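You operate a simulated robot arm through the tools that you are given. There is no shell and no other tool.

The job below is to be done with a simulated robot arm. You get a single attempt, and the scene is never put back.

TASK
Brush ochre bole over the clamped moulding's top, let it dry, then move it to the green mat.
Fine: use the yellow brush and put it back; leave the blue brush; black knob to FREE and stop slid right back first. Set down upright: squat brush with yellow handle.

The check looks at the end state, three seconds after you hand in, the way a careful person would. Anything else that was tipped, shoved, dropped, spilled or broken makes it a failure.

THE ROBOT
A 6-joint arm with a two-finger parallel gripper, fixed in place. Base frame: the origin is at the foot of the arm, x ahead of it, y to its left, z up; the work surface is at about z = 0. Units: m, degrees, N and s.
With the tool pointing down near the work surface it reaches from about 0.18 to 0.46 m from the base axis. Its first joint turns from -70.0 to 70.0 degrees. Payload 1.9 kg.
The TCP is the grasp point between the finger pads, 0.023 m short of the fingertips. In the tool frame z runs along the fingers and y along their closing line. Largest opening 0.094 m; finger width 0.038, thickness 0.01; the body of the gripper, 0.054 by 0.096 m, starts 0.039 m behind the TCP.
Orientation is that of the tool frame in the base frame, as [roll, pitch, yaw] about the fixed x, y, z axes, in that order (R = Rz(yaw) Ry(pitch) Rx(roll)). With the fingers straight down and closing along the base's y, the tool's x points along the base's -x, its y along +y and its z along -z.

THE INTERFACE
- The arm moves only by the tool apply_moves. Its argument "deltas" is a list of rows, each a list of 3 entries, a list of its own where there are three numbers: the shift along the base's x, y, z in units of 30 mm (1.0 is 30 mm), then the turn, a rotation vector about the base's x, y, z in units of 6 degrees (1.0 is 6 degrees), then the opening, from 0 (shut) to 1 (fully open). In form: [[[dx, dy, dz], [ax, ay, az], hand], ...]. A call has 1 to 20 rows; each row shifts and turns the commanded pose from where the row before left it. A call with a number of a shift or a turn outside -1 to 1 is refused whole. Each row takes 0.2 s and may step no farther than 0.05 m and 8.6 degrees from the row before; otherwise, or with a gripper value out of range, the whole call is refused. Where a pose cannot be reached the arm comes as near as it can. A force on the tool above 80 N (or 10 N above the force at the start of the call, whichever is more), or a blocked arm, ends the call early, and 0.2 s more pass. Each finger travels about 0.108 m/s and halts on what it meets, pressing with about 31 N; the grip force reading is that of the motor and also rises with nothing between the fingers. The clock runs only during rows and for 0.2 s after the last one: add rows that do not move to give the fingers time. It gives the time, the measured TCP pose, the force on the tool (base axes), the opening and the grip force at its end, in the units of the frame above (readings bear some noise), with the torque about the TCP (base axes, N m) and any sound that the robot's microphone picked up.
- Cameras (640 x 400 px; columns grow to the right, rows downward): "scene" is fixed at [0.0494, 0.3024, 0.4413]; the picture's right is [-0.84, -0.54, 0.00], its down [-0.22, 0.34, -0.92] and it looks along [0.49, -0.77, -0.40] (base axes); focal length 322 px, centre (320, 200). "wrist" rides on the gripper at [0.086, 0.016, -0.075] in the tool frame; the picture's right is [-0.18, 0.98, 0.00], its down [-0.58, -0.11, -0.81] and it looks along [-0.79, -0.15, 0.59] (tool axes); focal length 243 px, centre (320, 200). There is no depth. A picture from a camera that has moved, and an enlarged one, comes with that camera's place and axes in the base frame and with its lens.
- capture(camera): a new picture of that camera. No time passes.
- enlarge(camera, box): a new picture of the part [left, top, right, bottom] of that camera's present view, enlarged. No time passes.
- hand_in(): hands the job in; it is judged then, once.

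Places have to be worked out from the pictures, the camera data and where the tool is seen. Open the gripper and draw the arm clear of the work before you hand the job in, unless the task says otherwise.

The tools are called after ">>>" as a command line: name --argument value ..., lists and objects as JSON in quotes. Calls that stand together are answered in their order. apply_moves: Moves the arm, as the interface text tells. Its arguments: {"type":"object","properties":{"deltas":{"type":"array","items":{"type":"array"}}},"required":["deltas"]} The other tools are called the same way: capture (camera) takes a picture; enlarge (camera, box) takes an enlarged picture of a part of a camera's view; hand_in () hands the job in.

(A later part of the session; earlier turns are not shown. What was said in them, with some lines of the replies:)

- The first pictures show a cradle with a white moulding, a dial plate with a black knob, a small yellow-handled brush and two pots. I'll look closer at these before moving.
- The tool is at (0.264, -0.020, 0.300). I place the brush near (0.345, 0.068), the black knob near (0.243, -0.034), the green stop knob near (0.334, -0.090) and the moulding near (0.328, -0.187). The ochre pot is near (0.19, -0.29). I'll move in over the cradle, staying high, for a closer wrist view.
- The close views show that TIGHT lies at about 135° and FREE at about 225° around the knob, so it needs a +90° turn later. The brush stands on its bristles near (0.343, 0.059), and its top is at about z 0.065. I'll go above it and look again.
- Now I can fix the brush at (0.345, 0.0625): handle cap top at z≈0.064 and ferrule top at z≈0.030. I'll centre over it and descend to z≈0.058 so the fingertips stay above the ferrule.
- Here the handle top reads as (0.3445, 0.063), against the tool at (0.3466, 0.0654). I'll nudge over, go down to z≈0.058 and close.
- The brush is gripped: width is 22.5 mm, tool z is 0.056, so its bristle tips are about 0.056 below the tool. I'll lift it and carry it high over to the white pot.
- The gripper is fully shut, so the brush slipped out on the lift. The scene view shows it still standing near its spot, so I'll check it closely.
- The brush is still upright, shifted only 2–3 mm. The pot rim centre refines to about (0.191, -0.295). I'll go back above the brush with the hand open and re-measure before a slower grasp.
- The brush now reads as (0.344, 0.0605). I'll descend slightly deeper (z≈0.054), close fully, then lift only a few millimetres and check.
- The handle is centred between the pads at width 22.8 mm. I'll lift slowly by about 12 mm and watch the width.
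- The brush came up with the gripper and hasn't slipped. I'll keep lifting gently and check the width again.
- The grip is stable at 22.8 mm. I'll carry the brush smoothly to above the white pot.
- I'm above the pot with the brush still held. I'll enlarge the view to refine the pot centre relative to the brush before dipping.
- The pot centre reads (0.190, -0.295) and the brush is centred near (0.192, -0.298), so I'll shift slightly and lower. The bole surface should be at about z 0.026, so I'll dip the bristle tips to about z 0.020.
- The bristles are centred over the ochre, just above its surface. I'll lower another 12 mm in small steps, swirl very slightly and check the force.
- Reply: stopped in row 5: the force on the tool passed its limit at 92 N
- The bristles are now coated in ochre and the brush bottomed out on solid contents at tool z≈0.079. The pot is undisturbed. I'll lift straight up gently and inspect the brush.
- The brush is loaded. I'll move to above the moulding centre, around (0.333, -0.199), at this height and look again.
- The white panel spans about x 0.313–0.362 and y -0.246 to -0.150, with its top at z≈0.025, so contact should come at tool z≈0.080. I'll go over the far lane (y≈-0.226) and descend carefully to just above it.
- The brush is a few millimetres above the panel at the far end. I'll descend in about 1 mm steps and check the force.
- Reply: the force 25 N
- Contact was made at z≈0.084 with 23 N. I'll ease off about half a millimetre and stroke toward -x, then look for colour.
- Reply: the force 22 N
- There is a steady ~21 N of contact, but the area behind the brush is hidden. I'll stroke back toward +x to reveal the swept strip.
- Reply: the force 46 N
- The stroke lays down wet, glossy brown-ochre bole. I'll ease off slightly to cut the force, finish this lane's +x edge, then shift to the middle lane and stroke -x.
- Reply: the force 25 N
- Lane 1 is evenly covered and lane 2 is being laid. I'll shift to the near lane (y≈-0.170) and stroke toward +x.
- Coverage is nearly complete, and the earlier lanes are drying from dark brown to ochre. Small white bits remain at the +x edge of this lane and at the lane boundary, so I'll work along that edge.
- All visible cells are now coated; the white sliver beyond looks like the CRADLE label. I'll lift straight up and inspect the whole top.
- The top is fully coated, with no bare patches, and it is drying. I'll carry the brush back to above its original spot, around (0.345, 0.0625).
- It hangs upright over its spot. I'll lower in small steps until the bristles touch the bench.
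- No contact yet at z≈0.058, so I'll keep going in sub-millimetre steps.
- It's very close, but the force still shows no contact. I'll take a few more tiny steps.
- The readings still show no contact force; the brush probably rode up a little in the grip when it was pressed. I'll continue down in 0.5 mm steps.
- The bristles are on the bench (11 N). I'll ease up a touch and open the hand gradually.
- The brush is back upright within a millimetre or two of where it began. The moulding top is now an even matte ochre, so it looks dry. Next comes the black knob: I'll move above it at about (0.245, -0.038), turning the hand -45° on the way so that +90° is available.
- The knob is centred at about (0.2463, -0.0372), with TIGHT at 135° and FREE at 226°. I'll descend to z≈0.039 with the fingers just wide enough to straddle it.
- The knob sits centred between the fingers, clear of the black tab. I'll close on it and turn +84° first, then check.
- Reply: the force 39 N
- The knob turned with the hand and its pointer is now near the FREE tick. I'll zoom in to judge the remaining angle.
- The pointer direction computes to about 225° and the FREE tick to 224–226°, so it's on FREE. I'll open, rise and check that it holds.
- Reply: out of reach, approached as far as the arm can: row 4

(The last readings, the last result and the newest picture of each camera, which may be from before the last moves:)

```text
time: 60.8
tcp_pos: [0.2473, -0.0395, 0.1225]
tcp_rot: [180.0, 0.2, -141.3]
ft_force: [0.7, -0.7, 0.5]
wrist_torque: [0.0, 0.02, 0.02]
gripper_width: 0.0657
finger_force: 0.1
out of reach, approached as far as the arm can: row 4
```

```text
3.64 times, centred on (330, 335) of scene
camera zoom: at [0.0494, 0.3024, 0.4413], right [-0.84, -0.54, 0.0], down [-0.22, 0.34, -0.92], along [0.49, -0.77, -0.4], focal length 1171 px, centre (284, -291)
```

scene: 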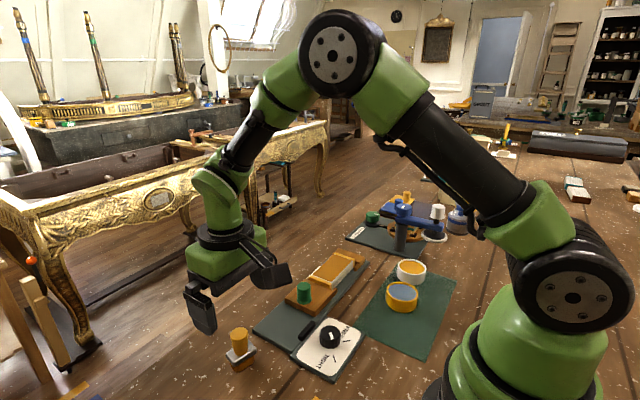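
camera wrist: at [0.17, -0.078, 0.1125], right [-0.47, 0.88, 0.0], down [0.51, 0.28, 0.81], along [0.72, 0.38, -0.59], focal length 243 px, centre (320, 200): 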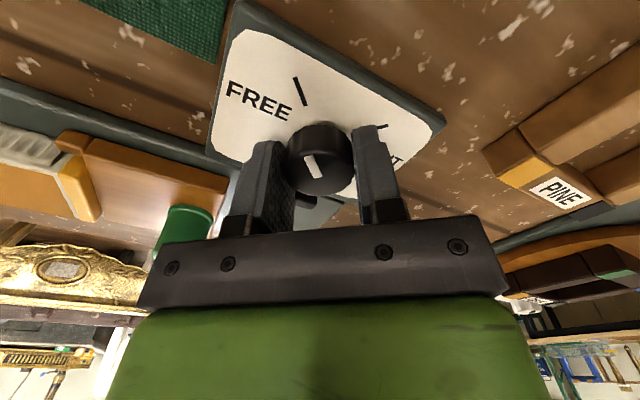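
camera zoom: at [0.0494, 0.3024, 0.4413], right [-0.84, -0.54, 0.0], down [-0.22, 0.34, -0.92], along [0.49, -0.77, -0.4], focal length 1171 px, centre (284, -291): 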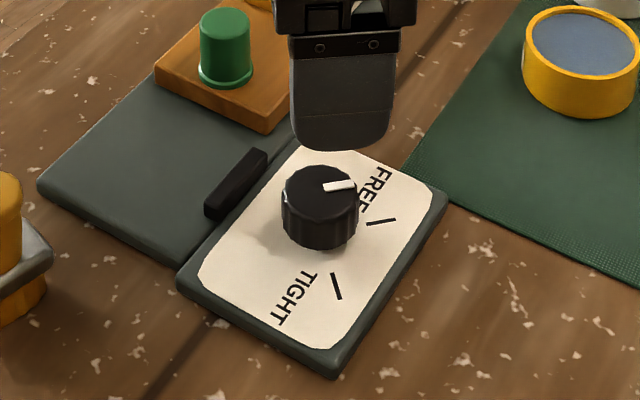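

The pointer lies parallel to the FREE tick and is holding. Next is the stop: I'll move above the green knob at (0.334, -0.089), turn the hand back to yaw 180 and look.

>>> apply_moves --deltas '[[[0.3, -0.15, 0], [0, 0, -0.5], 0.7], [[0.4, -0.25, 0], [0, 0, -1], 0.7], [[0.5, -0.25, 0], [0, 0, -1], 0.7], [[0.5, -0.25, 0], [0, 0, -1], 0.7], [[0.5, -0.3, 0], [0, 0, -1], 0.7], [[0.4, -0.25, 0], [0, 0, -1], 0.7], [[0.3, -0.2, 0], [0, 0, -1], 0.7], [[0, 0, 0], [0, 0, 0], 0.7]]'

>>> capture --camera "wrist"

>>> enlarge --camera "wrist" --box '[220, 0, 420, 150]'

>>> enlarge --camera "scene" --box '[240, 220, 390, 370]'

```text
time: 62.6
tcp_pos: [0.3334, -0.0881, 0.1216]
tcp_rot: [-179.9, 0.2, 179.8]
ft_force: [-0.5, 0.2, -1.0]
wrist_torque: [0.02, -0.02, 0.0]
gripper_width: 0.0658
finger_force: 0.0
```

```text
taken
camera wrist: at [0.2473, -0.0708, 0.1966], right [0.19, 0.98, 0.0], down [0.58, -0.11, 0.81], along [0.79, -0.15, -0.59], focal length 243 px, centre (320, 200)
```

wrist: 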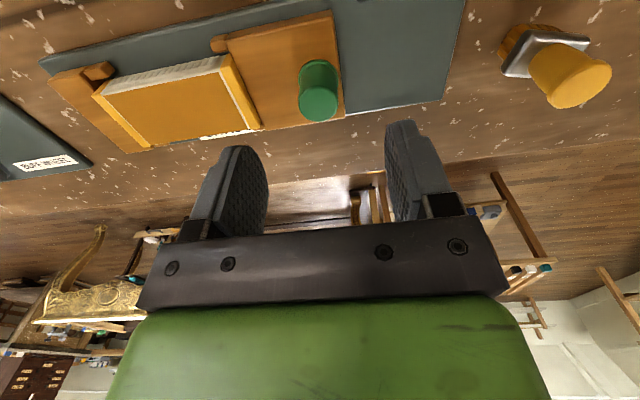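

```text
2.67 times, centred on (320, 75) of wrist
camera zoom: at [0.2473, -0.0708, 0.1966], right [0.19, 0.98, 0.0], down [0.58, -0.11, 0.81], along [0.79, -0.15, -0.59], focal length 647 px, centre (320, 533)
```

zoom: 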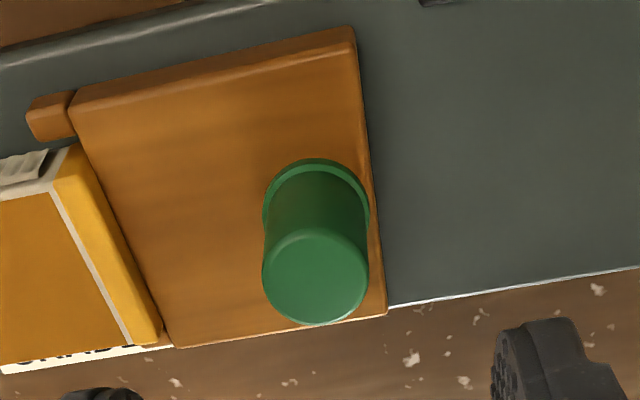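

```text
2.67 times, centred on (315, 295) of scene
camera zoom: at [0.0494, 0.3024, 0.4413], right [-0.84, -0.54, 0.0], down [-0.22, 0.34, -0.92], along [0.49, -0.77, -0.4], focal length 859 px, centre (333, -53)
```

zoom: 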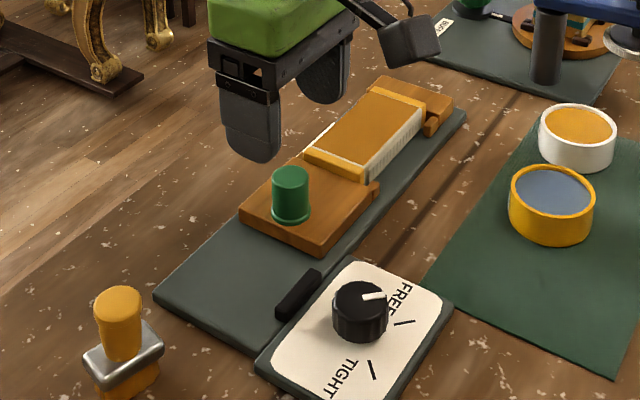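

The green knob is centred at (0.335, -0.0886), about 25 mm across, with its top at z≈0.055. I'll descend to z≈0.054 and close on it.

>>> apply_moves --deltas '[[[0.05, 0, -0.6], [0, 0, 0], 0.7], [[0, 0, -0.7], [0, 0, 0], 0.7], [[0, 0, -0.6], [0, 0, 0], 0.7], [[0, 0, -0.35], [0, 0, 0], 0.7], [[0, 0, 0], [0, 0, 0], 0.7], [[0, 0, 0], [0, 0, 0], 0.4], [[0, 0, 0], [0, 0, 0], 0.2], [[0, 0, 0], [0, 0, 0], 0], [[0, 0, 0], [0, 0, 0], 0], [[0, 0, 0], [0, 0, 0], 0]]'

>>> capture --camera "wrist"

>>> enlarge --camera "scene" --box '[240, 220, 390, 370]'

```text
time: 64.8
tcp_pos: [0.3355, -0.0868, 0.0535]
tcp_rot: [-179.8, 0.2, 179.9]
ft_force: [4.2, -0.3, -8.4]
wrist_torque: [0.58, -0.08, -0.02]
gripper_width: 0.0252
finger_force: 44.9
```

```text
taken
camera wrist: at [0.2482, -0.0706, 0.1281], right [0.19, 0.98, 0.0], down [0.58, -0.11, 0.81], along [0.79, -0.15, -0.59], focal length 243 px, centre (320, 200)
```

wrist: 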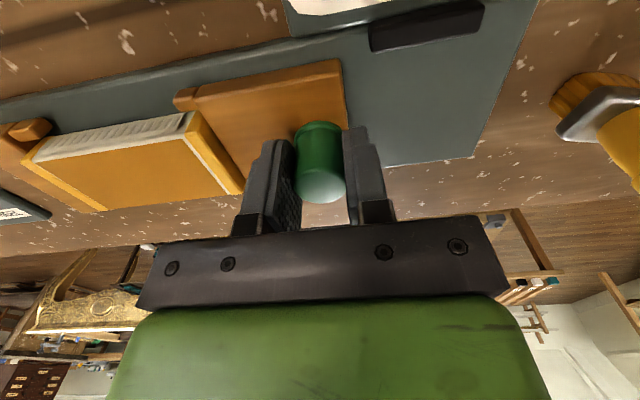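

```text
2.67 times, centred on (315, 295) of scene
camera zoom: at [0.0494, 0.3023, 0.4413], right [-0.84, -0.54, 0.0], down [-0.22, 0.34, -0.92], along [0.49, -0.77, -0.4], focal length 859 px, centre (333, -53)
```

zoom: 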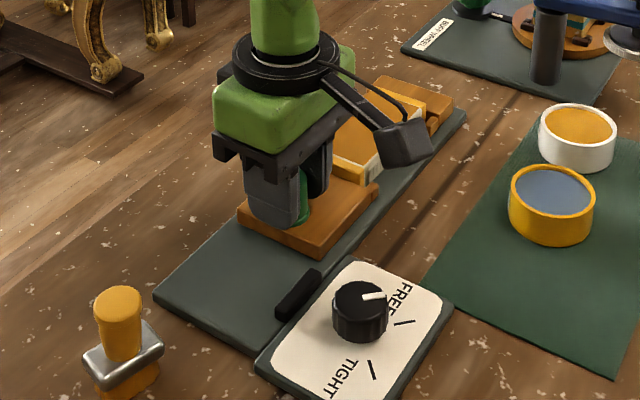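

The green knob is gripped. I'll pull along +y in modest steps and watch the force.

>>> apply_moves --deltas '[[[0, 0.1, 0], [0, 0, 0], 0], [[0, 0.2, 0], [0, 0, 0], 0], [[0, 0.25, 0], [0, 0, 0], 0], [[0, 0.25, 0], [0, 0, 0], 0], [[0, 0.25, 0], [0, 0, 0], 0]]'

>>> enlarge --camera "scene" --box '[240, 220, 390, 370]'

>>> capture --camera "wrist"

```text
time: 66.0
tcp_pos: [0.3359, -0.0568, 0.0544]
tcp_rot: [-179.7, 0.1, 179.6]
ft_force: [-1.4, -51.8, -31.2]
wrist_torque: [0.34, 0.08, 0.02]
gripper_width: 0.0253
finger_force: 45.1
```

```text
2.67 times, centred on (315, 295) of scene
camera zoom: at [0.0495, 0.3023, 0.4413], right [-0.84, -0.54, 0.0], down [-0.22, 0.34, -0.92], along [0.49, -0.77, -0.4], focal length 859 px, centre (333, -53)
```

zoom: 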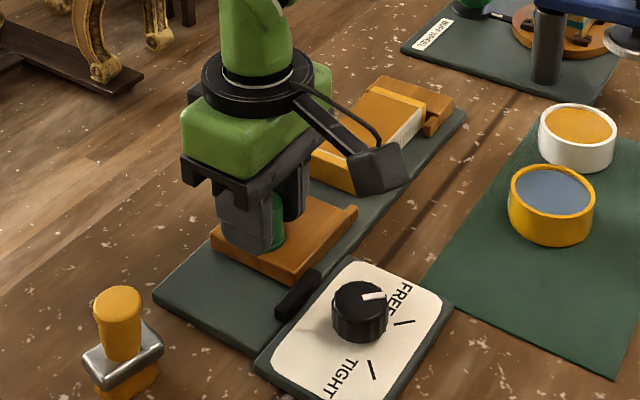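

```text
taken
camera wrist: at [0.2481, -0.0408, 0.129], right [0.19, 0.98, 0.0], down [0.58, -0.11, 0.81], along [0.79, -0.16, -0.59], focal length 243 px, centre (320, 200)
```

wrist: 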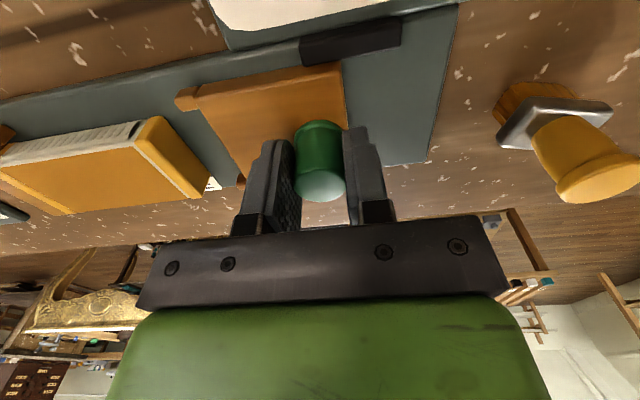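

The stop has slid about 30 mm, leaving the moulding in place, with 52 N of drag. I'll nudge further to see whether that is friction or the end of travel.

>>> apply_moves --deltas '[[[0, 0.05, 0], [0, 0, 0], 0], [[0, 0.05, 0], [0, 0, 0], 0], [[0, 0.05, 0], [0, 0, 0], 0]]'

```text
time: 66.6
tcp_pos: [0.335, -0.0585, 0.055]
tcp_rot: [-179.8, 0.2, 179.3]
ft_force: [-1.4, -23.7, -2.7]
wrist_torque: [0.38, 0.12, 0.06]
gripper_width: 0.0252
finger_force: 45.2
stopped in row 2: the force on the tool passed its limit at 82 N (the readings are from after the stop); the commanded pose is now the measured one
```

The force passed 80 N with no further motion, so the stop appears to be at its end of travel (about 30 mm). I'll check visually before letting go.

>>> enlarge --camera "wrist" --box '[160, 0, 460, 190]'

>>> enlarge --camera "scene" --box '[260, 240, 370, 350]'

```text
2.11 times, centred on (310, 95) of wrist
camera zoom: at [0.2482, -0.0408, 0.129], right [0.2, 0.98, 0.0], down [0.58, -0.11, 0.81], along [0.79, -0.16, -0.59], focal length 511 px, centre (341, 421)
```

zoom: 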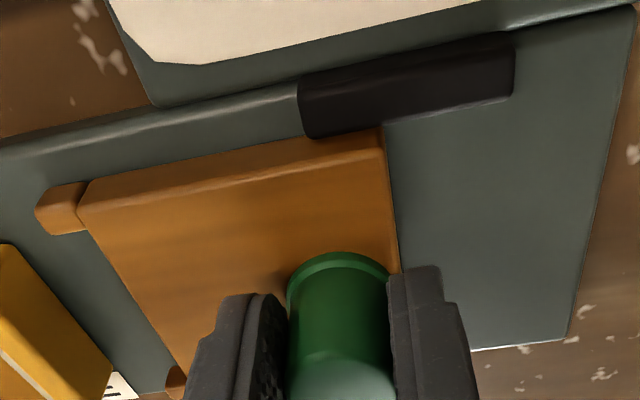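

```text
3.64 times, centred on (315, 295) of scene
camera zoom: at [0.0494, 0.3024, 0.4413], right [-0.84, -0.54, 0.0], down [-0.22, 0.34, -0.92], along [0.49, -0.77, -0.4], focal length 1171 px, centre (338, -146)
```

zoom: 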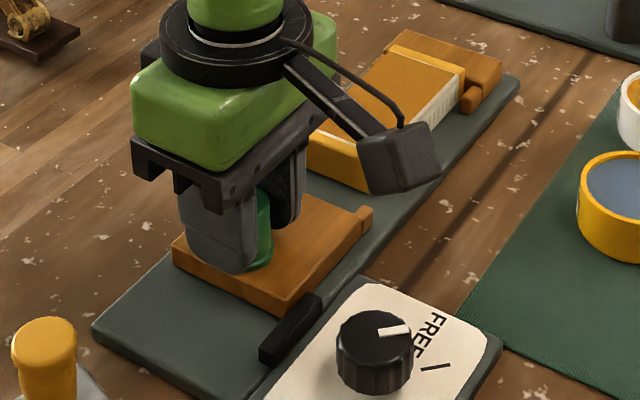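

The behaviour fits a hard stop: force rose steeply with no motion. The stop is well clear of the moulding, so I'll release the green knob and rise.

>>> apply_moves --deltas '[[[0, 0, 0], [0, 0, 0], 0.3], [[0, 0, 0], [0, 0, 0], 0.5], [[0, 0, 0], [0, 0, 0], 0.6], [[0, 0, 0.4], [0, 0, 0], 0.6], [[0, 0, 0.8], [0, 0, 0], 0.6], [[0, 0, 0.9], [0, 0, 0], 0.6], [[0, 0, 0.9], [0, 0, 0], 0.6], [[0, 0, 0], [0, 0, 0], 0.6]]'

>>> capture --camera "wrist"

>>> enlarge --camera "scene" --box '[240, 230, 380, 370]'

```text
time: 68.4
tcp_pos: [0.3353, -0.0559, 0.1462]
tcp_rot: [-179.8, 0.2, 179.5]
ft_force: [0.5, 0.9, 0.0]
wrist_torque: [0.03, -0.01, -0.01]
gripper_width: 0.0564
finger_force: 0.1
```

```text
taken
camera wrist: at [0.2494, -0.039, 0.2201], right [0.19, 0.98, 0.0], down [0.58, -0.11, 0.81], along [0.79, -0.16, -0.59], focal length 243 px, centre (320, 200)
```

wrist: 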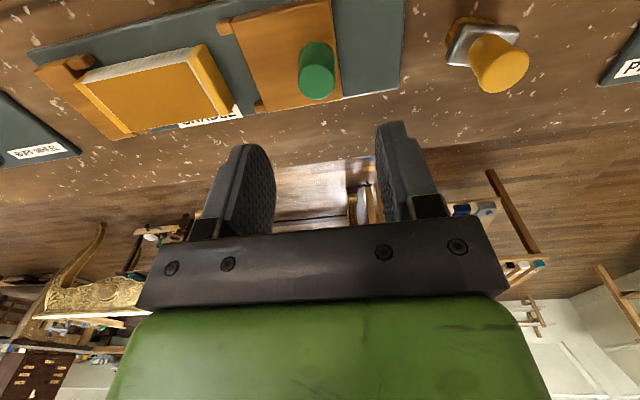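

```text
2.86 times, centred on (310, 300) of scene
camera zoom: at [0.0494, 0.3024, 0.4413], right [-0.84, -0.54, 0.0], down [-0.22, 0.34, -0.92], along [0.49, -0.77, -0.4], focal length 920 px, centre (349, -86)
```

zoom: 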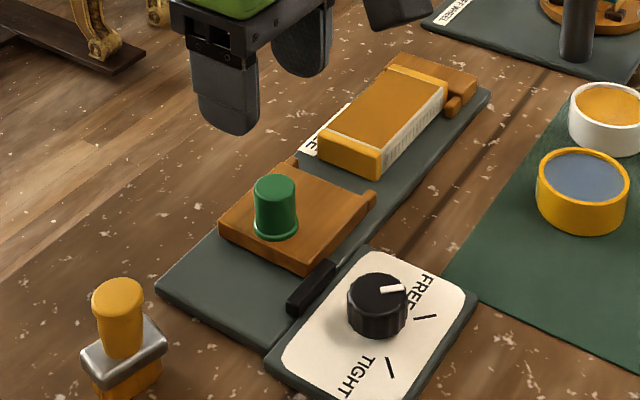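

The stop stayed back, and the moulding, end caps included, rests free against the fixed jaw. I'll move over its centre while turning the hand -90° so the fingers will close across its width (along x).

>>> apply_moves --deltas '[[[0, -0.3, 0], [0, 0, -1], 0.7], [[0, -0.33, 0], [0, 0, -1], 0.8], [[0, -0.33, 0], [0, 0, -1], 0.9], [[0, -0.33, 0], [0, 0, -1], 1], [[0, -0.33, 0], [0, 0, -1], 1], [[0, -0.33, 0], [0, 0, -1], 1], [[0, -0.33, 0], [0, 0, -1], 1], [[0, -0.33, 0], [0, 0, -1], 1], [[0, -0.33, 0], [0, 0, -1], 1], [[0, -0.33, 0], [0, 0, -1], 1], [[0, -0.33, 0], [0, 0, -1], 1], [[0, -0.33, 0], [0, 0, -1], 1], [[0, -0.33, 0], [0, 0, -1], 1], [[0, -0.33, 0], [0, 0, -1], 1], [[0, -0.14, 0], [0, 0, -1], 1], [[0, 0, 0], [0, 0, 0], 1]]'

>>> capture --camera "wrist"

>>> enlarge --camera "wrist" --box '[220, 0, 420, 160]'

>>> capture --camera "scene"

```text
time: 71.8
tcp_pos: [0.3352, -0.1986, 0.1451]
tcp_rot: [-179.8, 0.2, 89.3]
ft_force: [-0.4, -0.5, -0.1]
wrist_torque: [0.0, 0.02, -0.01]
gripper_width: 0.0939
finger_force: 0.1
```

```text
taken
camera wrist: at [0.3524, -0.1121, 0.2198], right [0.98, -0.2, 0.0], down [-0.11, -0.58, 0.81], along [-0.16, -0.79, -0.59], focal length 243 px, centre (320, 200)
```

wrist: 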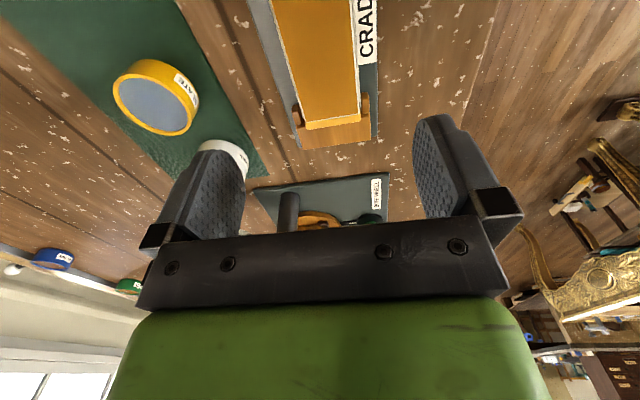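

```text
2.50 times, centred on (320, 80) of wrist
camera zoom: at [0.3524, -0.1121, 0.2198], right [0.98, -0.2, 0.0], down [-0.11, -0.58, 0.81], along [-0.16, -0.79, -0.59], focal length 606 px, centre (320, 500)
```

zoom: 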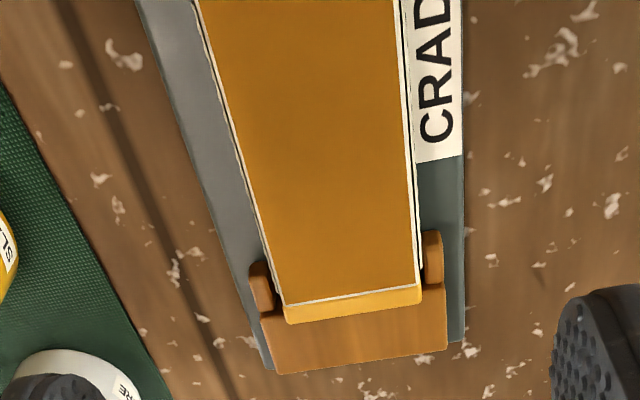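

```text
taken
```

scene: 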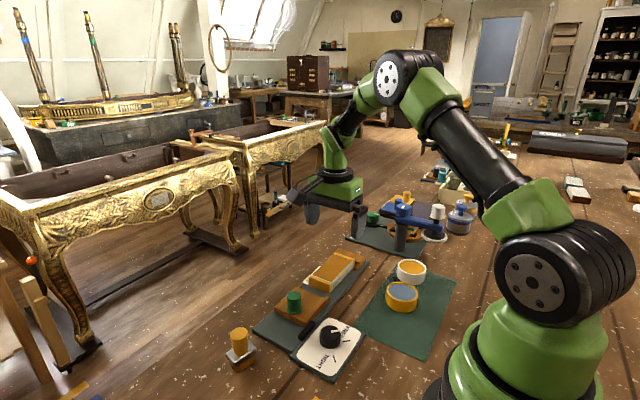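

The moulding spans x 0.310–0.361 and y about -0.258 to -0.142, aligned with the axes, so its centre is about (0.3355, -0.200). I'll descend with the hand fully open and pause just above grip height.

>>> apply_moves --deltas '[[[0, -0.05, -0.7], [0, 0, 0.1], 1], [[0, 0, -0.8], [0, 0, 0], 1], [[0, 0, -0.8], [0, 0, 0], 1], [[0, 0, -0.6], [0, 0, 0], 1], [[0, 0, -0.4], [0, 0, 0], 1], [[0, 0, 0], [0, 0, 0], 1]]'

>>> capture --camera "wrist"

>>> enlarge --camera "scene" --box '[270, 200, 390, 310]'

```text
time: 73.2
tcp_pos: [0.3346, -0.2, 0.0454]
tcp_rot: [-179.9, 0.2, 90.0]
ft_force: [0.4, 0.0, 0.0]
wrist_torque: [-0.01, 0.01, -0.01]
gripper_width: 0.094
finger_force: 0.1
```

```text
taken
camera wrist: at [0.3502, -0.1135, 0.119], right [0.98, -0.18, 0.0], down [-0.11, -0.58, 0.81], along [-0.15, -0.79, -0.59], focal length 243 px, centre (320, 200)
```

wrist: 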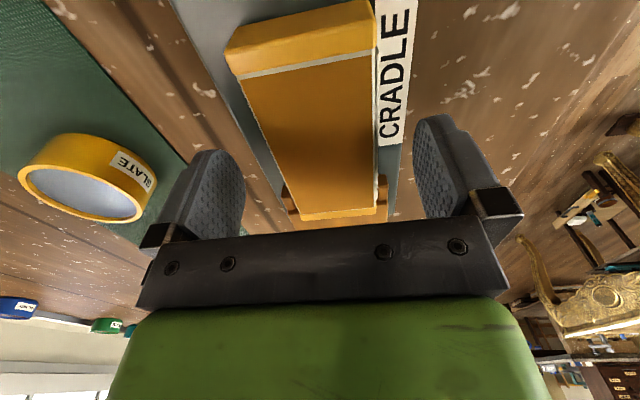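

```text
3.64 times, centred on (330, 255) of scene
camera zoom: at [0.0494, 0.3024, 0.4413], right [-0.84, -0.54, 0.0], down [-0.22, 0.34, -0.92], along [0.49, -0.77, -0.4], focal length 1171 px, centre (284, 0)
```

zoom: 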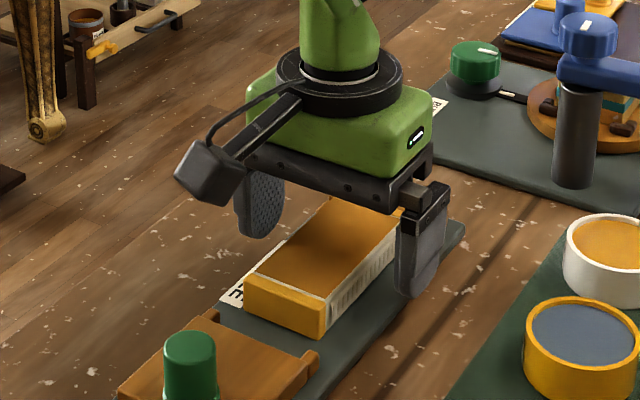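

The fingers straddle the moulding with good clearance on both sides. I'll lower to z≈0.037 and close.

>>> apply_moves --deltas '[[[0.02, 0, -0.15], [0, 0, 0], 1], [[0, 0, -0.13], [0, 0, 0], 1], [[0, 0, 0], [0, 0, 0], 0.8], [[0, 0, 0], [0, 0, 0], 0.6], [[0, 0, 0], [0, 0, 0], 0.4], [[0, 0, 0], [0, 0, 0], 0.3], [[0, 0, 0], [0, 0, 0], 0.3]]'

>>> enlarge --camera "scene" --box '[270, 200, 390, 310]'

>>> capture --camera "wrist"

```text
time: 74.8
tcp_pos: [0.3332, -0.1993, 0.0365]
tcp_rot: [-179.8, 0.1, 89.9]
ft_force: [-0.5, -0.3, 0.7]
wrist_torque: [-0.03, 0.04, -0.03]
gripper_width: 0.0493
finger_force: 30.9
```

```text
3.64 times, centred on (330, 255) of scene
camera zoom: at [0.0494, 0.3024, 0.4413], right [-0.84, -0.54, 0.0], down [-0.22, 0.34, -0.92], along [0.49, -0.77, -0.4], focal length 1171 px, centre (284, 0)
```

zoom: 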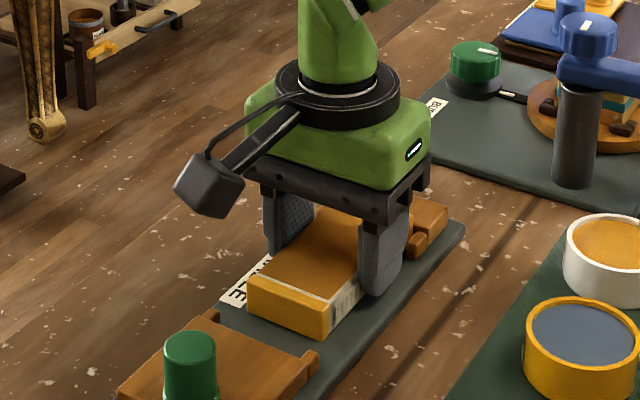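

```text
taken
camera wrist: at [0.3507, -0.113, 0.1114], right [0.98, -0.18, 0.0], down [-0.11, -0.58, 0.81], along [-0.15, -0.79, -0.59], focal length 243 px, centre (320, 200)
```

wrist: 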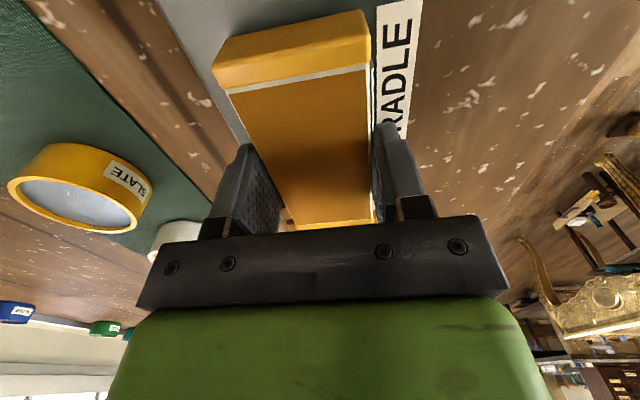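

The moulding is gripped at 49 mm width. I'll lift it slowly straight up and confirm it holds.

>>> apply_moves --deltas '[[[0, 0, 0.05], [0, 0, 0], 0], [[0, 0, 0.1], [0, 0, 0], 0], [[0, 0, 0.15], [0, 0, 0], 0], [[0, 0, 0.2], [0, 0, 0], 0], [[0, 0, 0.3], [0, 0, 0], 0], [[0, 0, 0.4], [0, 0, 0], 0], [[0, 0, 0.5], [0, 0, 0], 0], [[0, 0, 0.6], [0, 0, 0], 0], [[0, 0, 0.4], [0, 0, 0], 0], [[0, 0, 0], [0, 0, 0], 0]]'

>>> capture --camera "wrist"

>>> enlarge --camera "scene" --box '[250, 190, 390, 320]'

```text
time: 77.0
tcp_pos: [0.3357, -0.2002, 0.1187]
tcp_rot: [-179.8, 0.2, 90.0]
ft_force: [0.2, 0.3, -1.3]
wrist_torque: [0.02, -0.01, 0.0]
gripper_width: 0.0493
finger_force: 31.6
```

```text
taken
camera wrist: at [0.352, -0.1134, 0.1923], right [0.98, -0.18, 0.0], down [-0.11, -0.58, 0.81], along [-0.15, -0.79, -0.59], focal length 243 px, centre (320, 200)
```

wrist: 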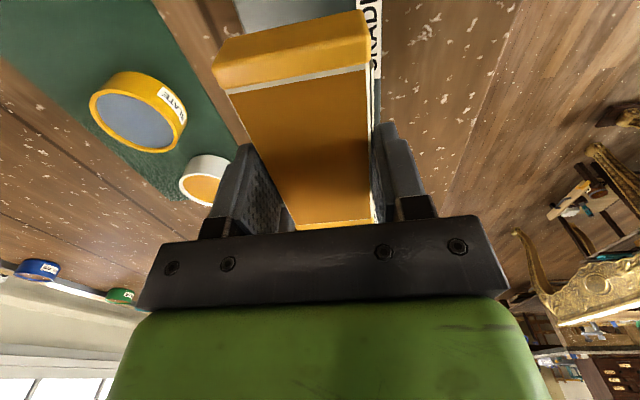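

```text
3.08 times, centred on (320, 255) of scene
camera zoom: at [0.0494, 0.3024, 0.4413], right [-0.84, -0.54, 0.0], down [-0.22, 0.34, -0.92], along [0.49, -0.77, -0.4], focal length 991 px, centre (320, 31)
```

zoom: 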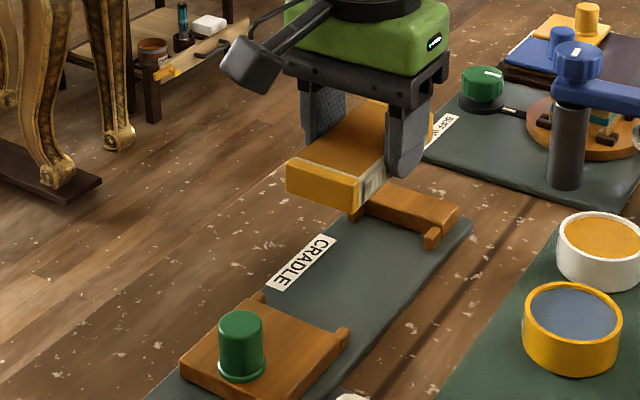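

The moulding lifted cleanly and hangs level. I'll measure the mat and pots precisely before choosing the set-down spot.

>>> enlarge --camera "scene" --box '[350, 255, 470, 365]'

>>> enlarge --camera "wrist" --box '[0, 0, 260, 210]'

```text
3.64 times, centred on (410, 310) of scene
camera zoom: at [0.0494, 0.3024, 0.4413], right [-0.84, -0.54, 0.0], down [-0.22, 0.34, -0.92], along [0.49, -0.77, -0.4], focal length 1171 px, centre (-7, -200)
```

zoom: 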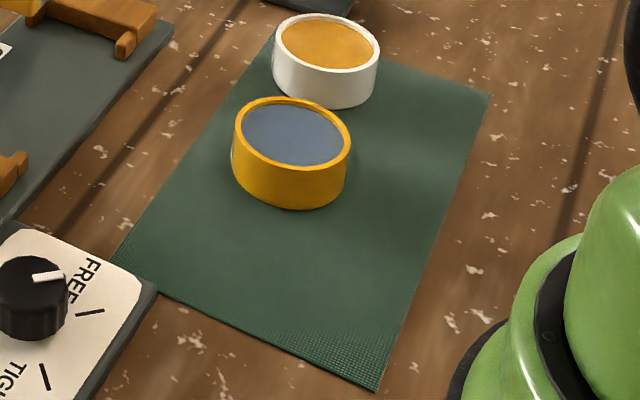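

```text
1.90 times, centred on (130, 105) of wrist
camera zoom: at [0.352, -0.1134, 0.1923], right [0.98, -0.18, 0.0], down [-0.11, -0.58, 0.81], along [-0.15, -0.79, -0.59], focal length 462 px, centre (682, 381)
```

zoom: 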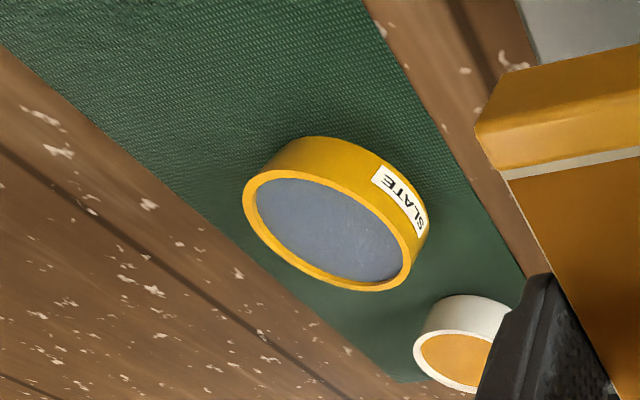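

The mat spans x 0.102–0.236 and y from about -0.339 to -0.097; the slate pot's near edge is at y≈-0.176. The free area fits the moulding lengthwise along x, centred near (0.169, -0.129). I'll carry it there at height while turning +90°.

>>> apply_moves --deltas '[[[-0.2, 0.08, 0], [0, 0, 0.5], 0], [[-0.36, 0.15, 0], [0, 0, 1], 0], [[-0.36, 0.15, 0], [0, 0, 1], 0], [[-0.36, 0.15, 0], [0, 0, 1], 0], [[-0.36, 0.15, 0], [0, 0, 1], 0], [[-0.36, 0.15, 0], [0, 0, 1], 0], [[-0.36, 0.15, 0], [0, 0, 1], 0], [[-0.36, 0.15, 0], [0, 0, 1], 0], [[-0.36, 0.15, 0], [0, 0, 1], 0], [[-0.36, 0.15, 0], [0, 0, 1], 0], [[-0.36, 0.15, 0], [0, 0, 1], 0], [[-0.36, 0.15, 0], [0, 0, 1], 0], [[-0.36, 0.15, 0], [0, 0, 1], 0], [[-0.36, 0.15, 0], [0, 0, 1], 0], [[-0.36, 0.15, 0], [0, 0, 1], 0], [[-0.2, 0.15, 0], [0, 0, 0.5], 0], [[-0.18, 0.04, 0], [0, 0, 0], 0], [[0, 0, 0], [0, 0, 0], 0]]'

>>> capture --camera "wrist"

>>> capture --camera "scene"

```text
time: 80.8
tcp_pos: [0.1668, -0.1294, 0.1193]
tcp_rot: [-179.8, 0.1, -180.0]
ft_force: [-0.8, -0.2, 0.1]
wrist_torque: [-0.01, 0.0, 0.02]
gripper_width: 0.0492
finger_force: 31.0
```

```text
taken
camera wrist: at [0.0796, -0.1127, 0.1934], right [0.18, 0.98, 0.0], down [0.58, -0.11, 0.81], along [0.79, -0.15, -0.59], focal length 243 px, centre (320, 200)
```

wrist: 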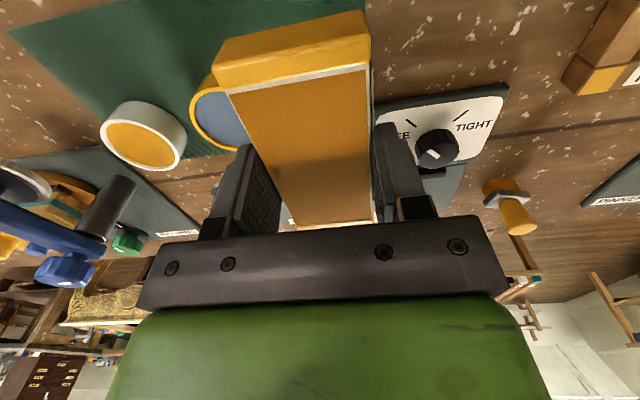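

```text
taken
```

scene: 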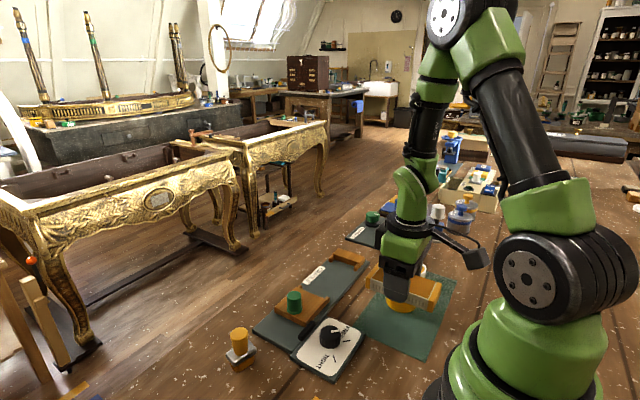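

I'm over the spot with the moulding level and aligned along x. I'll lower partway and check clearance to the slate pot and the dial plate.

>>> apply_moves --deltas '[[[0, 0, -0.4], [0, 0, 0], 0], [[0, 0, -0.6], [0, 0, 0], 0], [[0, 0, -0.6], [0, 0, 0], 0], [[0, 0, -0.3], [0, 0, 0], 0], [[0, 0, 0], [0, 0, 0], 0]]'

>>> capture --camera "wrist"

>>> enlarge --camera "scene" --box '[340, 240, 480, 370]'

```text
time: 82.0
tcp_pos: [0.1667, -0.1294, 0.0635]
tcp_rot: [-179.8, 0.3, 179.9]
ft_force: [-0.4, -0.6, -0.3]
wrist_torque: [-0.01, 0.01, -0.01]
gripper_width: 0.0493
finger_force: 31.3
```

```text
taken
camera wrist: at [0.0793, -0.1125, 0.1361], right [0.18, 0.98, 0.0], down [0.58, -0.11, 0.81], along [0.79, -0.15, -0.59], focal length 243 px, centre (320, 200)
```

wrist: 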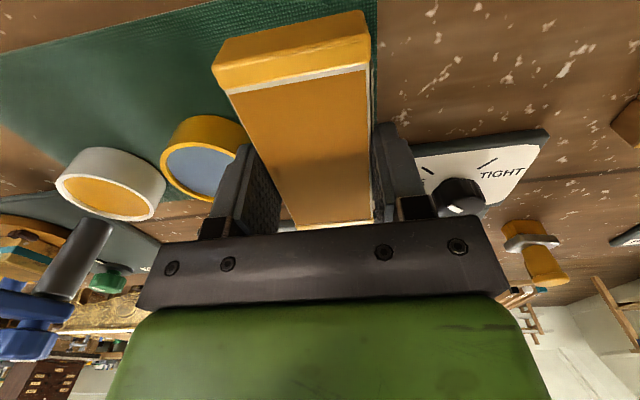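

```text
3.08 times, centred on (410, 305) of scene
camera zoom: at [0.0494, 0.3024, 0.4413], right [-0.84, -0.54, 0.0], down [-0.22, 0.34, -0.92], along [0.49, -0.77, -0.4], focal length 991 px, centre (43, -123)
```

zoom: 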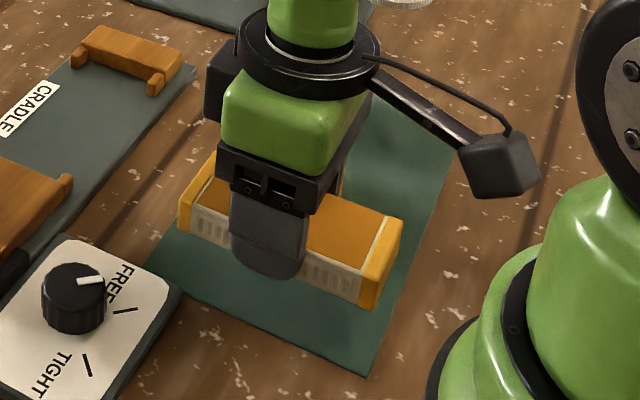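

The finger's pot side would clear the slate pot by only about 5 mm, while the mat margin on the other side is about 10 mm. I'll shift +3 mm in y and lower gently toward the mat.

>>> apply_moves --deltas '[[[0, 0.1, -0.2], [0, 0, 0], 0], [[0, 0, -0.3], [0, 0, 0], 0], [[0, 0, -0.2], [0, 0, 0], 0], [[0, 0, -0.12], [0, 0, 0], 0], [[0, 0, 0], [0, 0, 0], 0]]'

>>> capture --camera "wrist"

>>> enlarge --camera "scene" --box '[340, 240, 480, 370]'

```text
time: 83.2
tcp_pos: [0.1651, -0.1261, 0.0368]
tcp_rot: [-179.8, 0.2, 180.0]
ft_force: [0.0, 0.6, -0.8]
wrist_torque: [0.01, -0.01, 0.0]
gripper_width: 0.0495
finger_force: 30.6
```

```text
taken
camera wrist: at [0.0787, -0.1094, 0.1116], right [0.18, 0.98, 0.0], down [0.58, -0.11, 0.81], along [0.79, -0.15, -0.59], focal length 243 px, centre (320, 200)
```

wrist: 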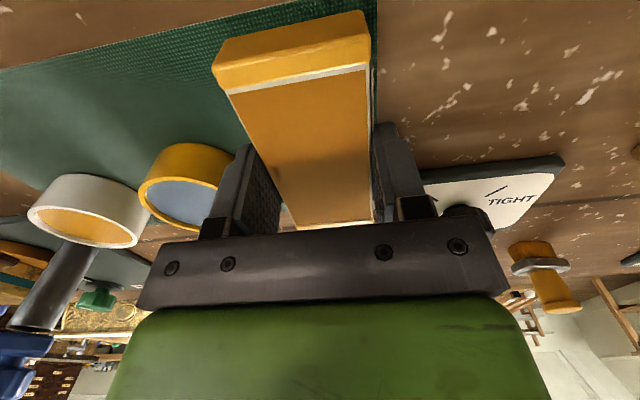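

```text
3.08 times, centred on (410, 305) of scene
camera zoom: at [0.0494, 0.3024, 0.4413], right [-0.84, -0.54, 0.0], down [-0.22, 0.34, -0.92], along [0.49, -0.77, -0.4], focal length 991 px, centre (43, -123)
```

zoom: 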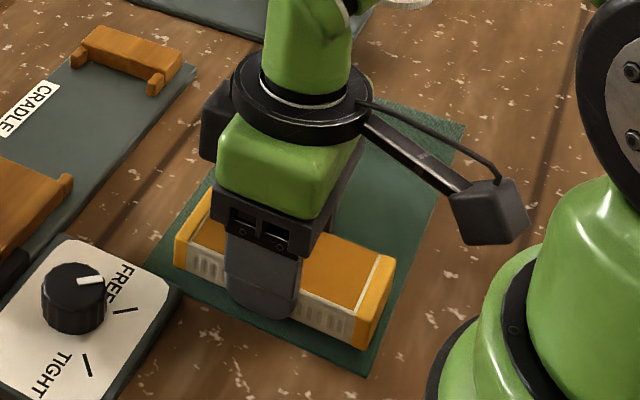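

The moulding sits fully within the mat outline and is clear of the pot and dial plate. I'll lower in sub-millimetre steps until it touches down.

>>> apply_moves --deltas '[[[0, 0, -0.05], [0, 0, 0], 0], [[0, 0, -0.04], [0, 0, 0], 0], [[0, 0, -0.03], [0, 0, 0], 0]]'

```text
time: 84.0
tcp_pos: [0.1657, -0.1261, 0.0333]
tcp_rot: [-179.8, 0.2, -179.9]
ft_force: [-0.8, -0.2, 0.0]
wrist_torque: [0.07, 0.01, 0.01]
gripper_width: 0.0494
finger_force: 30.9
```

>>> apply_moves --deltas '[[[0, 0, -0.02], [0, 0, 0], 0], [[0, 0, -0.02], [0, 0, 0], 0], [[0, 0, -0.02], [0, 0, 0], 0]]'

>>> enlarge --camera "scene" --box '[360, 280, 440, 360]'

```text
time: 84.8
tcp_pos: [0.1661, -0.1262, 0.0322]
tcp_rot: [-179.7, 0.3, 180.0]
ft_force: [-0.1, 0.1, -0.9]
wrist_torque: [-0.01, 0.03, -0.01]
gripper_width: 0.0492
finger_force: 30.7
```

```text
5.00 times, centred on (400, 320) of scene
camera zoom: at [0.0494, 0.3024, 0.4413], right [-0.84, -0.54, 0.0], down [-0.22, 0.34, -0.92], along [0.49, -0.77, -0.4], focal length 1610 px, centre (-80, -400)
```

zoom: 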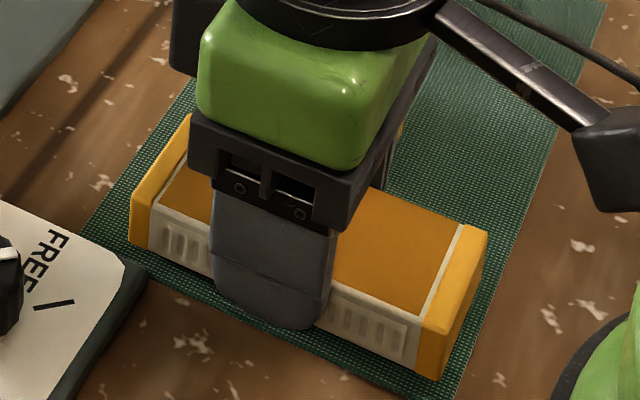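

No contact force yet, so I'll continue down in 0.6 mm steps.

>>> apply_moves --deltas '[[[0, 0, -0.02], [0, 0, 0], 0], [[0, 0, -0.02], [0, 0, 0], 0], [[0, 0, -0.02], [0, 0, 0], 0]]'

```text
time: 85.6
tcp_pos: [0.1668, -0.1248, 0.0292]
tcp_rot: [-179.8, 0.1, 180.0]
ft_force: [-0.6, 1.1, -1.4]
wrist_torque: [0.02, -0.01, 0.0]
gripper_width: 0.0494
finger_force: 31.1
```

>>> apply_moves --deltas '[[[0, 0, -0.02], [0, 0, 0], 0], [[0, 0, -0.02], [0, 0, 0], 0]]'

>>> enlarge --camera "scene" --box '[360, 280, 440, 360]'

```text
time: 86.2
tcp_pos: [0.1675, -0.1247, 0.0284]
tcp_rot: [-179.8, 0.2, -180.0]
ft_force: [-0.2, 0.1, -0.3]
wrist_torque: [-0.04, -0.01, 0.01]
gripper_width: 0.0492
finger_force: 31.1
```

```text
5.00 times, centred on (400, 320) of scene
camera zoom: at [0.0494, 0.3024, 0.4413], right [-0.84, -0.54, 0.0], down [-0.22, 0.34, -0.92], along [0.49, -0.77, -0.4], focal length 1610 px, centre (-80, -400)
```

zoom: 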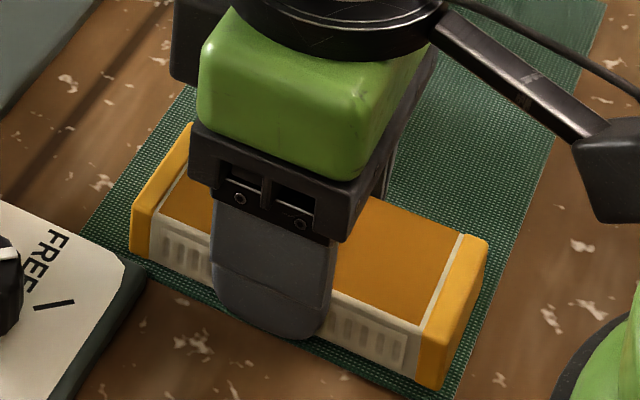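

Still no contact, and the near mat margin looks like about 5 mm. I'll shift back 1.5 mm from the edge and continue down.

>>> apply_moves --deltas '[[[0, -0.05, 0], [0, 0, 0], 0], [[0, 0, -0.02], [0, 0, 0], 0], [[0, 0, -0.02], [0, 0, 0], 0]]'

```text
time: 87.0
tcp_pos: [0.1675, -0.1268, 0.0266]
tcp_rot: [-179.8, 0.2, 180.0]
ft_force: [-0.2, -0.1, -0.4]
wrist_torque: [0.01, -0.01, -0.01]
gripper_width: 0.0496
finger_force: 31.2
```

>>> apply_moves --deltas '[[[0, 0, -0.02], [0, 0, 0], 0], [[0, 0, -0.015], [0, 0, 0], 0]]'

>>> enlarge --camera "scene" --box '[370, 290, 430, 360]'

```text
time: 87.6
tcp_pos: [0.1654, -0.1266, 0.0267]
tcp_rot: [-179.8, 0.2, -179.9]
ft_force: [5.6, 8.9, 22.6]
wrist_torque: [0.16, -0.09, -0.02]
gripper_width: 0.0493
finger_force: 31.2
```

```text
5.71 times, centred on (400, 325) of scene
camera zoom: at [0.0494, 0.3024, 0.4413], right [-0.84, -0.54, 0.0], down [-0.22, 0.34, -0.92], along [0.49, -0.77, -0.4], focal length 1840 px, centre (-137, -514)
```

zoom: 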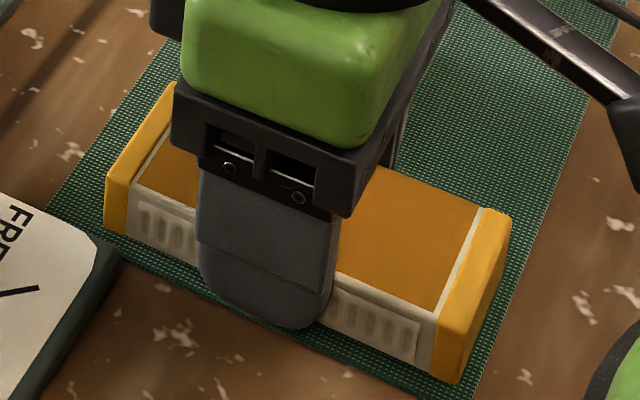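

It has touched down (22 N) entirely on the mat. I'll ease the load and open the fingers only a few millimetres so they stay clear of the slate pot.

>>> apply_moves --deltas '[[[0, 0, 0.015], [0, 0, 0], 0], [[0, 0, 0], [0, 0, 0], 0.55], [[0, 0, 0], [0, 0, 0], 0.57], [[0, 0, 0], [0, 0, 0], 0.57]]'

>>> capture --camera "wrist"

>>> enlarge --camera "scene" --box '[340, 240, 480, 370]'

```text
time: 88.6
tcp_pos: [0.1658, -0.1265, 0.0259]
tcp_rot: [-179.8, 0.3, -180.0]
ft_force: [-1.5, -0.5, 0.2]
wrist_torque: [0.02, -0.03, 0.02]
gripper_width: 0.0535
finger_force: 0.0
```

```text
taken
camera wrist: at [0.0799, -0.111, 0.1005], right [0.18, 0.98, 0.0], down [0.58, -0.11, 0.81], along [0.79, -0.15, -0.59], focal length 243 px, centre (320, 200)
```

wrist: 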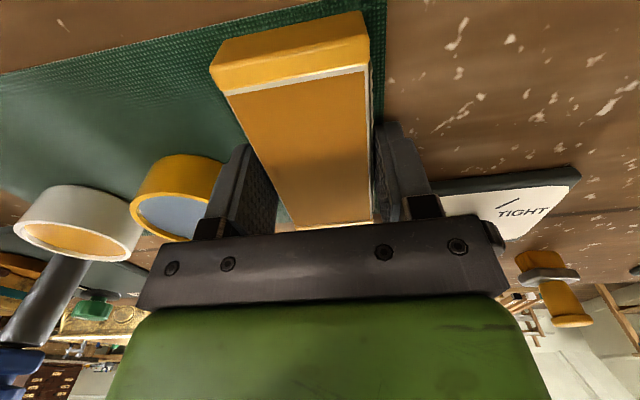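

```text
3.08 times, centred on (410, 305) of scene
camera zoom: at [0.0494, 0.3024, 0.4413], right [-0.84, -0.54, 0.0], down [-0.22, 0.34, -0.92], along [0.49, -0.77, -0.4], focal length 991 px, centre (43, -123)
```

zoom: 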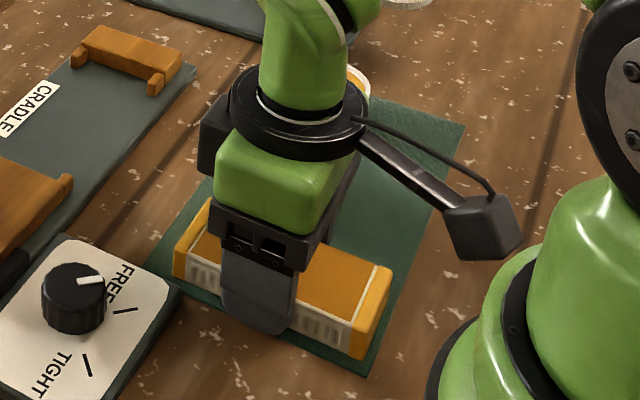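

The moulding is released with the fingers 2 mm clear on each side. I'll rise straight up slowly, then look at everything.

>>> apply_moves --deltas '[[[0, 0, 0.15], [0, 0, 0], 0.57], [[0, 0, 0.3], [0, 0, 0], 0.57], [[0, 0, 0.5], [0, 0, 0], 0.57], [[0, 0, 0.8], [0, 0, 0], 0.57], [[0, 0, 0.9], [0, 0, 0], 0.57], [[0, 0, 1], [0, 0, 0], 0.7], [[0, 0, 1], [0, 0, 0], 0.9], [[0.5, 0.3, 0.8], [0, 0, 0], 1], [[0.7, 0.7, 0.5], [0, 0, 0], 1], [[0.7, 0.8, 0], [0, 0, 0], 1], [[0.7, 0.8, 0], [0, 0, 0], 1], [[0.5, 0.5, 0], [0, 0, 0], 1], [[0, 0, 0], [0, 0, 0], 1]]'

>>> capture --camera "scene"

>>> enlarge --camera "scene" --box '[340, 240, 480, 370]'

>>> enlarge --camera "scene" --box '[210, 240, 380, 390]'

>>> capture --camera "wrist"

```text
time: 91.4
tcp_pos: [0.2576, -0.0334, 0.2059]
tcp_rot: [-179.8, 0.1, -180.0]
ft_force: [-0.6, 0.1, -0.1]
wrist_torque: [-0.01, 0.02, 0.0]
gripper_width: 0.0941
finger_force: 0.1
```

```text
taken
```

scene: 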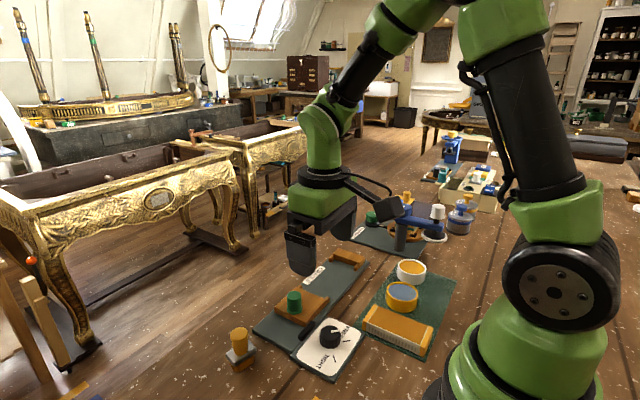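

```text
3.08 times, centred on (410, 305) of scene
camera zoom: at [0.0494, 0.3024, 0.4413], right [-0.84, -0.54, 0.0], down [-0.22, 0.34, -0.92], along [0.49, -0.77, -0.4], focal length 991 px, centre (43, -123)
```

zoom: 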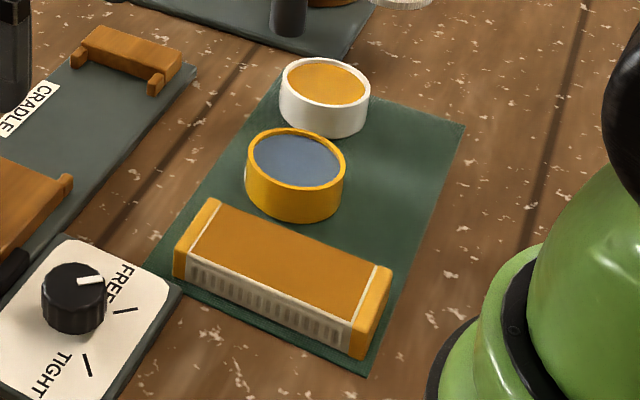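

```text
2.67 times, centred on (295, 315) of scene
camera zoom: at [0.0494, 0.3024, 0.4413], right [-0.84, -0.54, 0.0], down [-0.22, 0.34, -0.92], along [0.49, -0.77, -0.4], focal length 859 px, centre (387, -107)
```

zoom: 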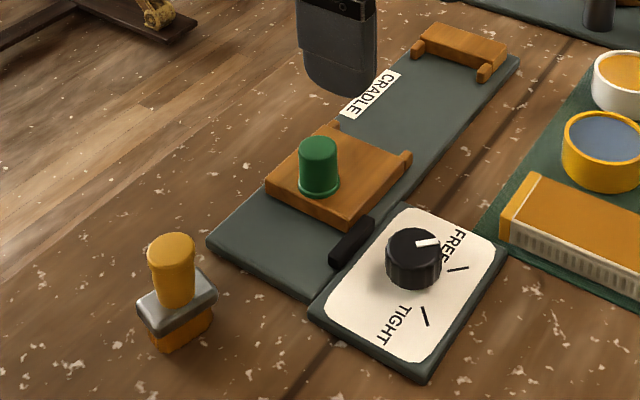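

```text
taken
camera wrist: at [0.1709, -0.0168, 0.2803], right [0.18, 0.98, 0.0], down [0.58, -0.11, 0.81], along [0.79, -0.15, -0.59], focal length 243 px, centre (320, 200)
```

wrist: 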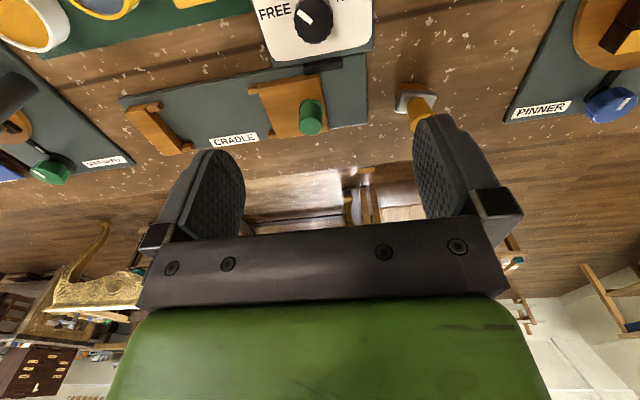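

The moulding lies upright on the green mat with an even, dry ochre top. The yellow brush stands back at its spot, the knob points to FREE, the stop is fully back, and both pots and everything else look undisturbed. The gripper is open and clear, so I'll hand in.

>>> hand_in

```text
The job is handed in.
```

The job is handed in. The clamped moulding's top has an even, dry coat of ochre bole, and the moulding now lies upright on the green mat, clear of both pots.

- **Brush:** The yellow brush stands upright within a millimetre or two of where it started. It slipped out of my grip on the first lift but didn't tip over, and I regrasped it before dipping. I never identified a blue brush in the pictures, and I didn't touch anything blue.
- **Knob and stop:** The black knob points to FREE. I slid the stop back about 30 mm, until it hit what felt like a hard end of travel: over 80 N with no movement. The base plate runs on past that point, so I'm relying on the force reading that it is right back.
- **Dip:** The brush bottomed out in the ochre pot and the force briefly reached 92 N. The pot did not move and nothing spilled.
- **Drying:** I judged the bole dry by its change from glossy brown to matte ochre. It was lifted about 35 seconds after the last stroke.

In the last pictures nothing else looked tipped, moved or spilled. The gripper is open and the arm is clear of the work.
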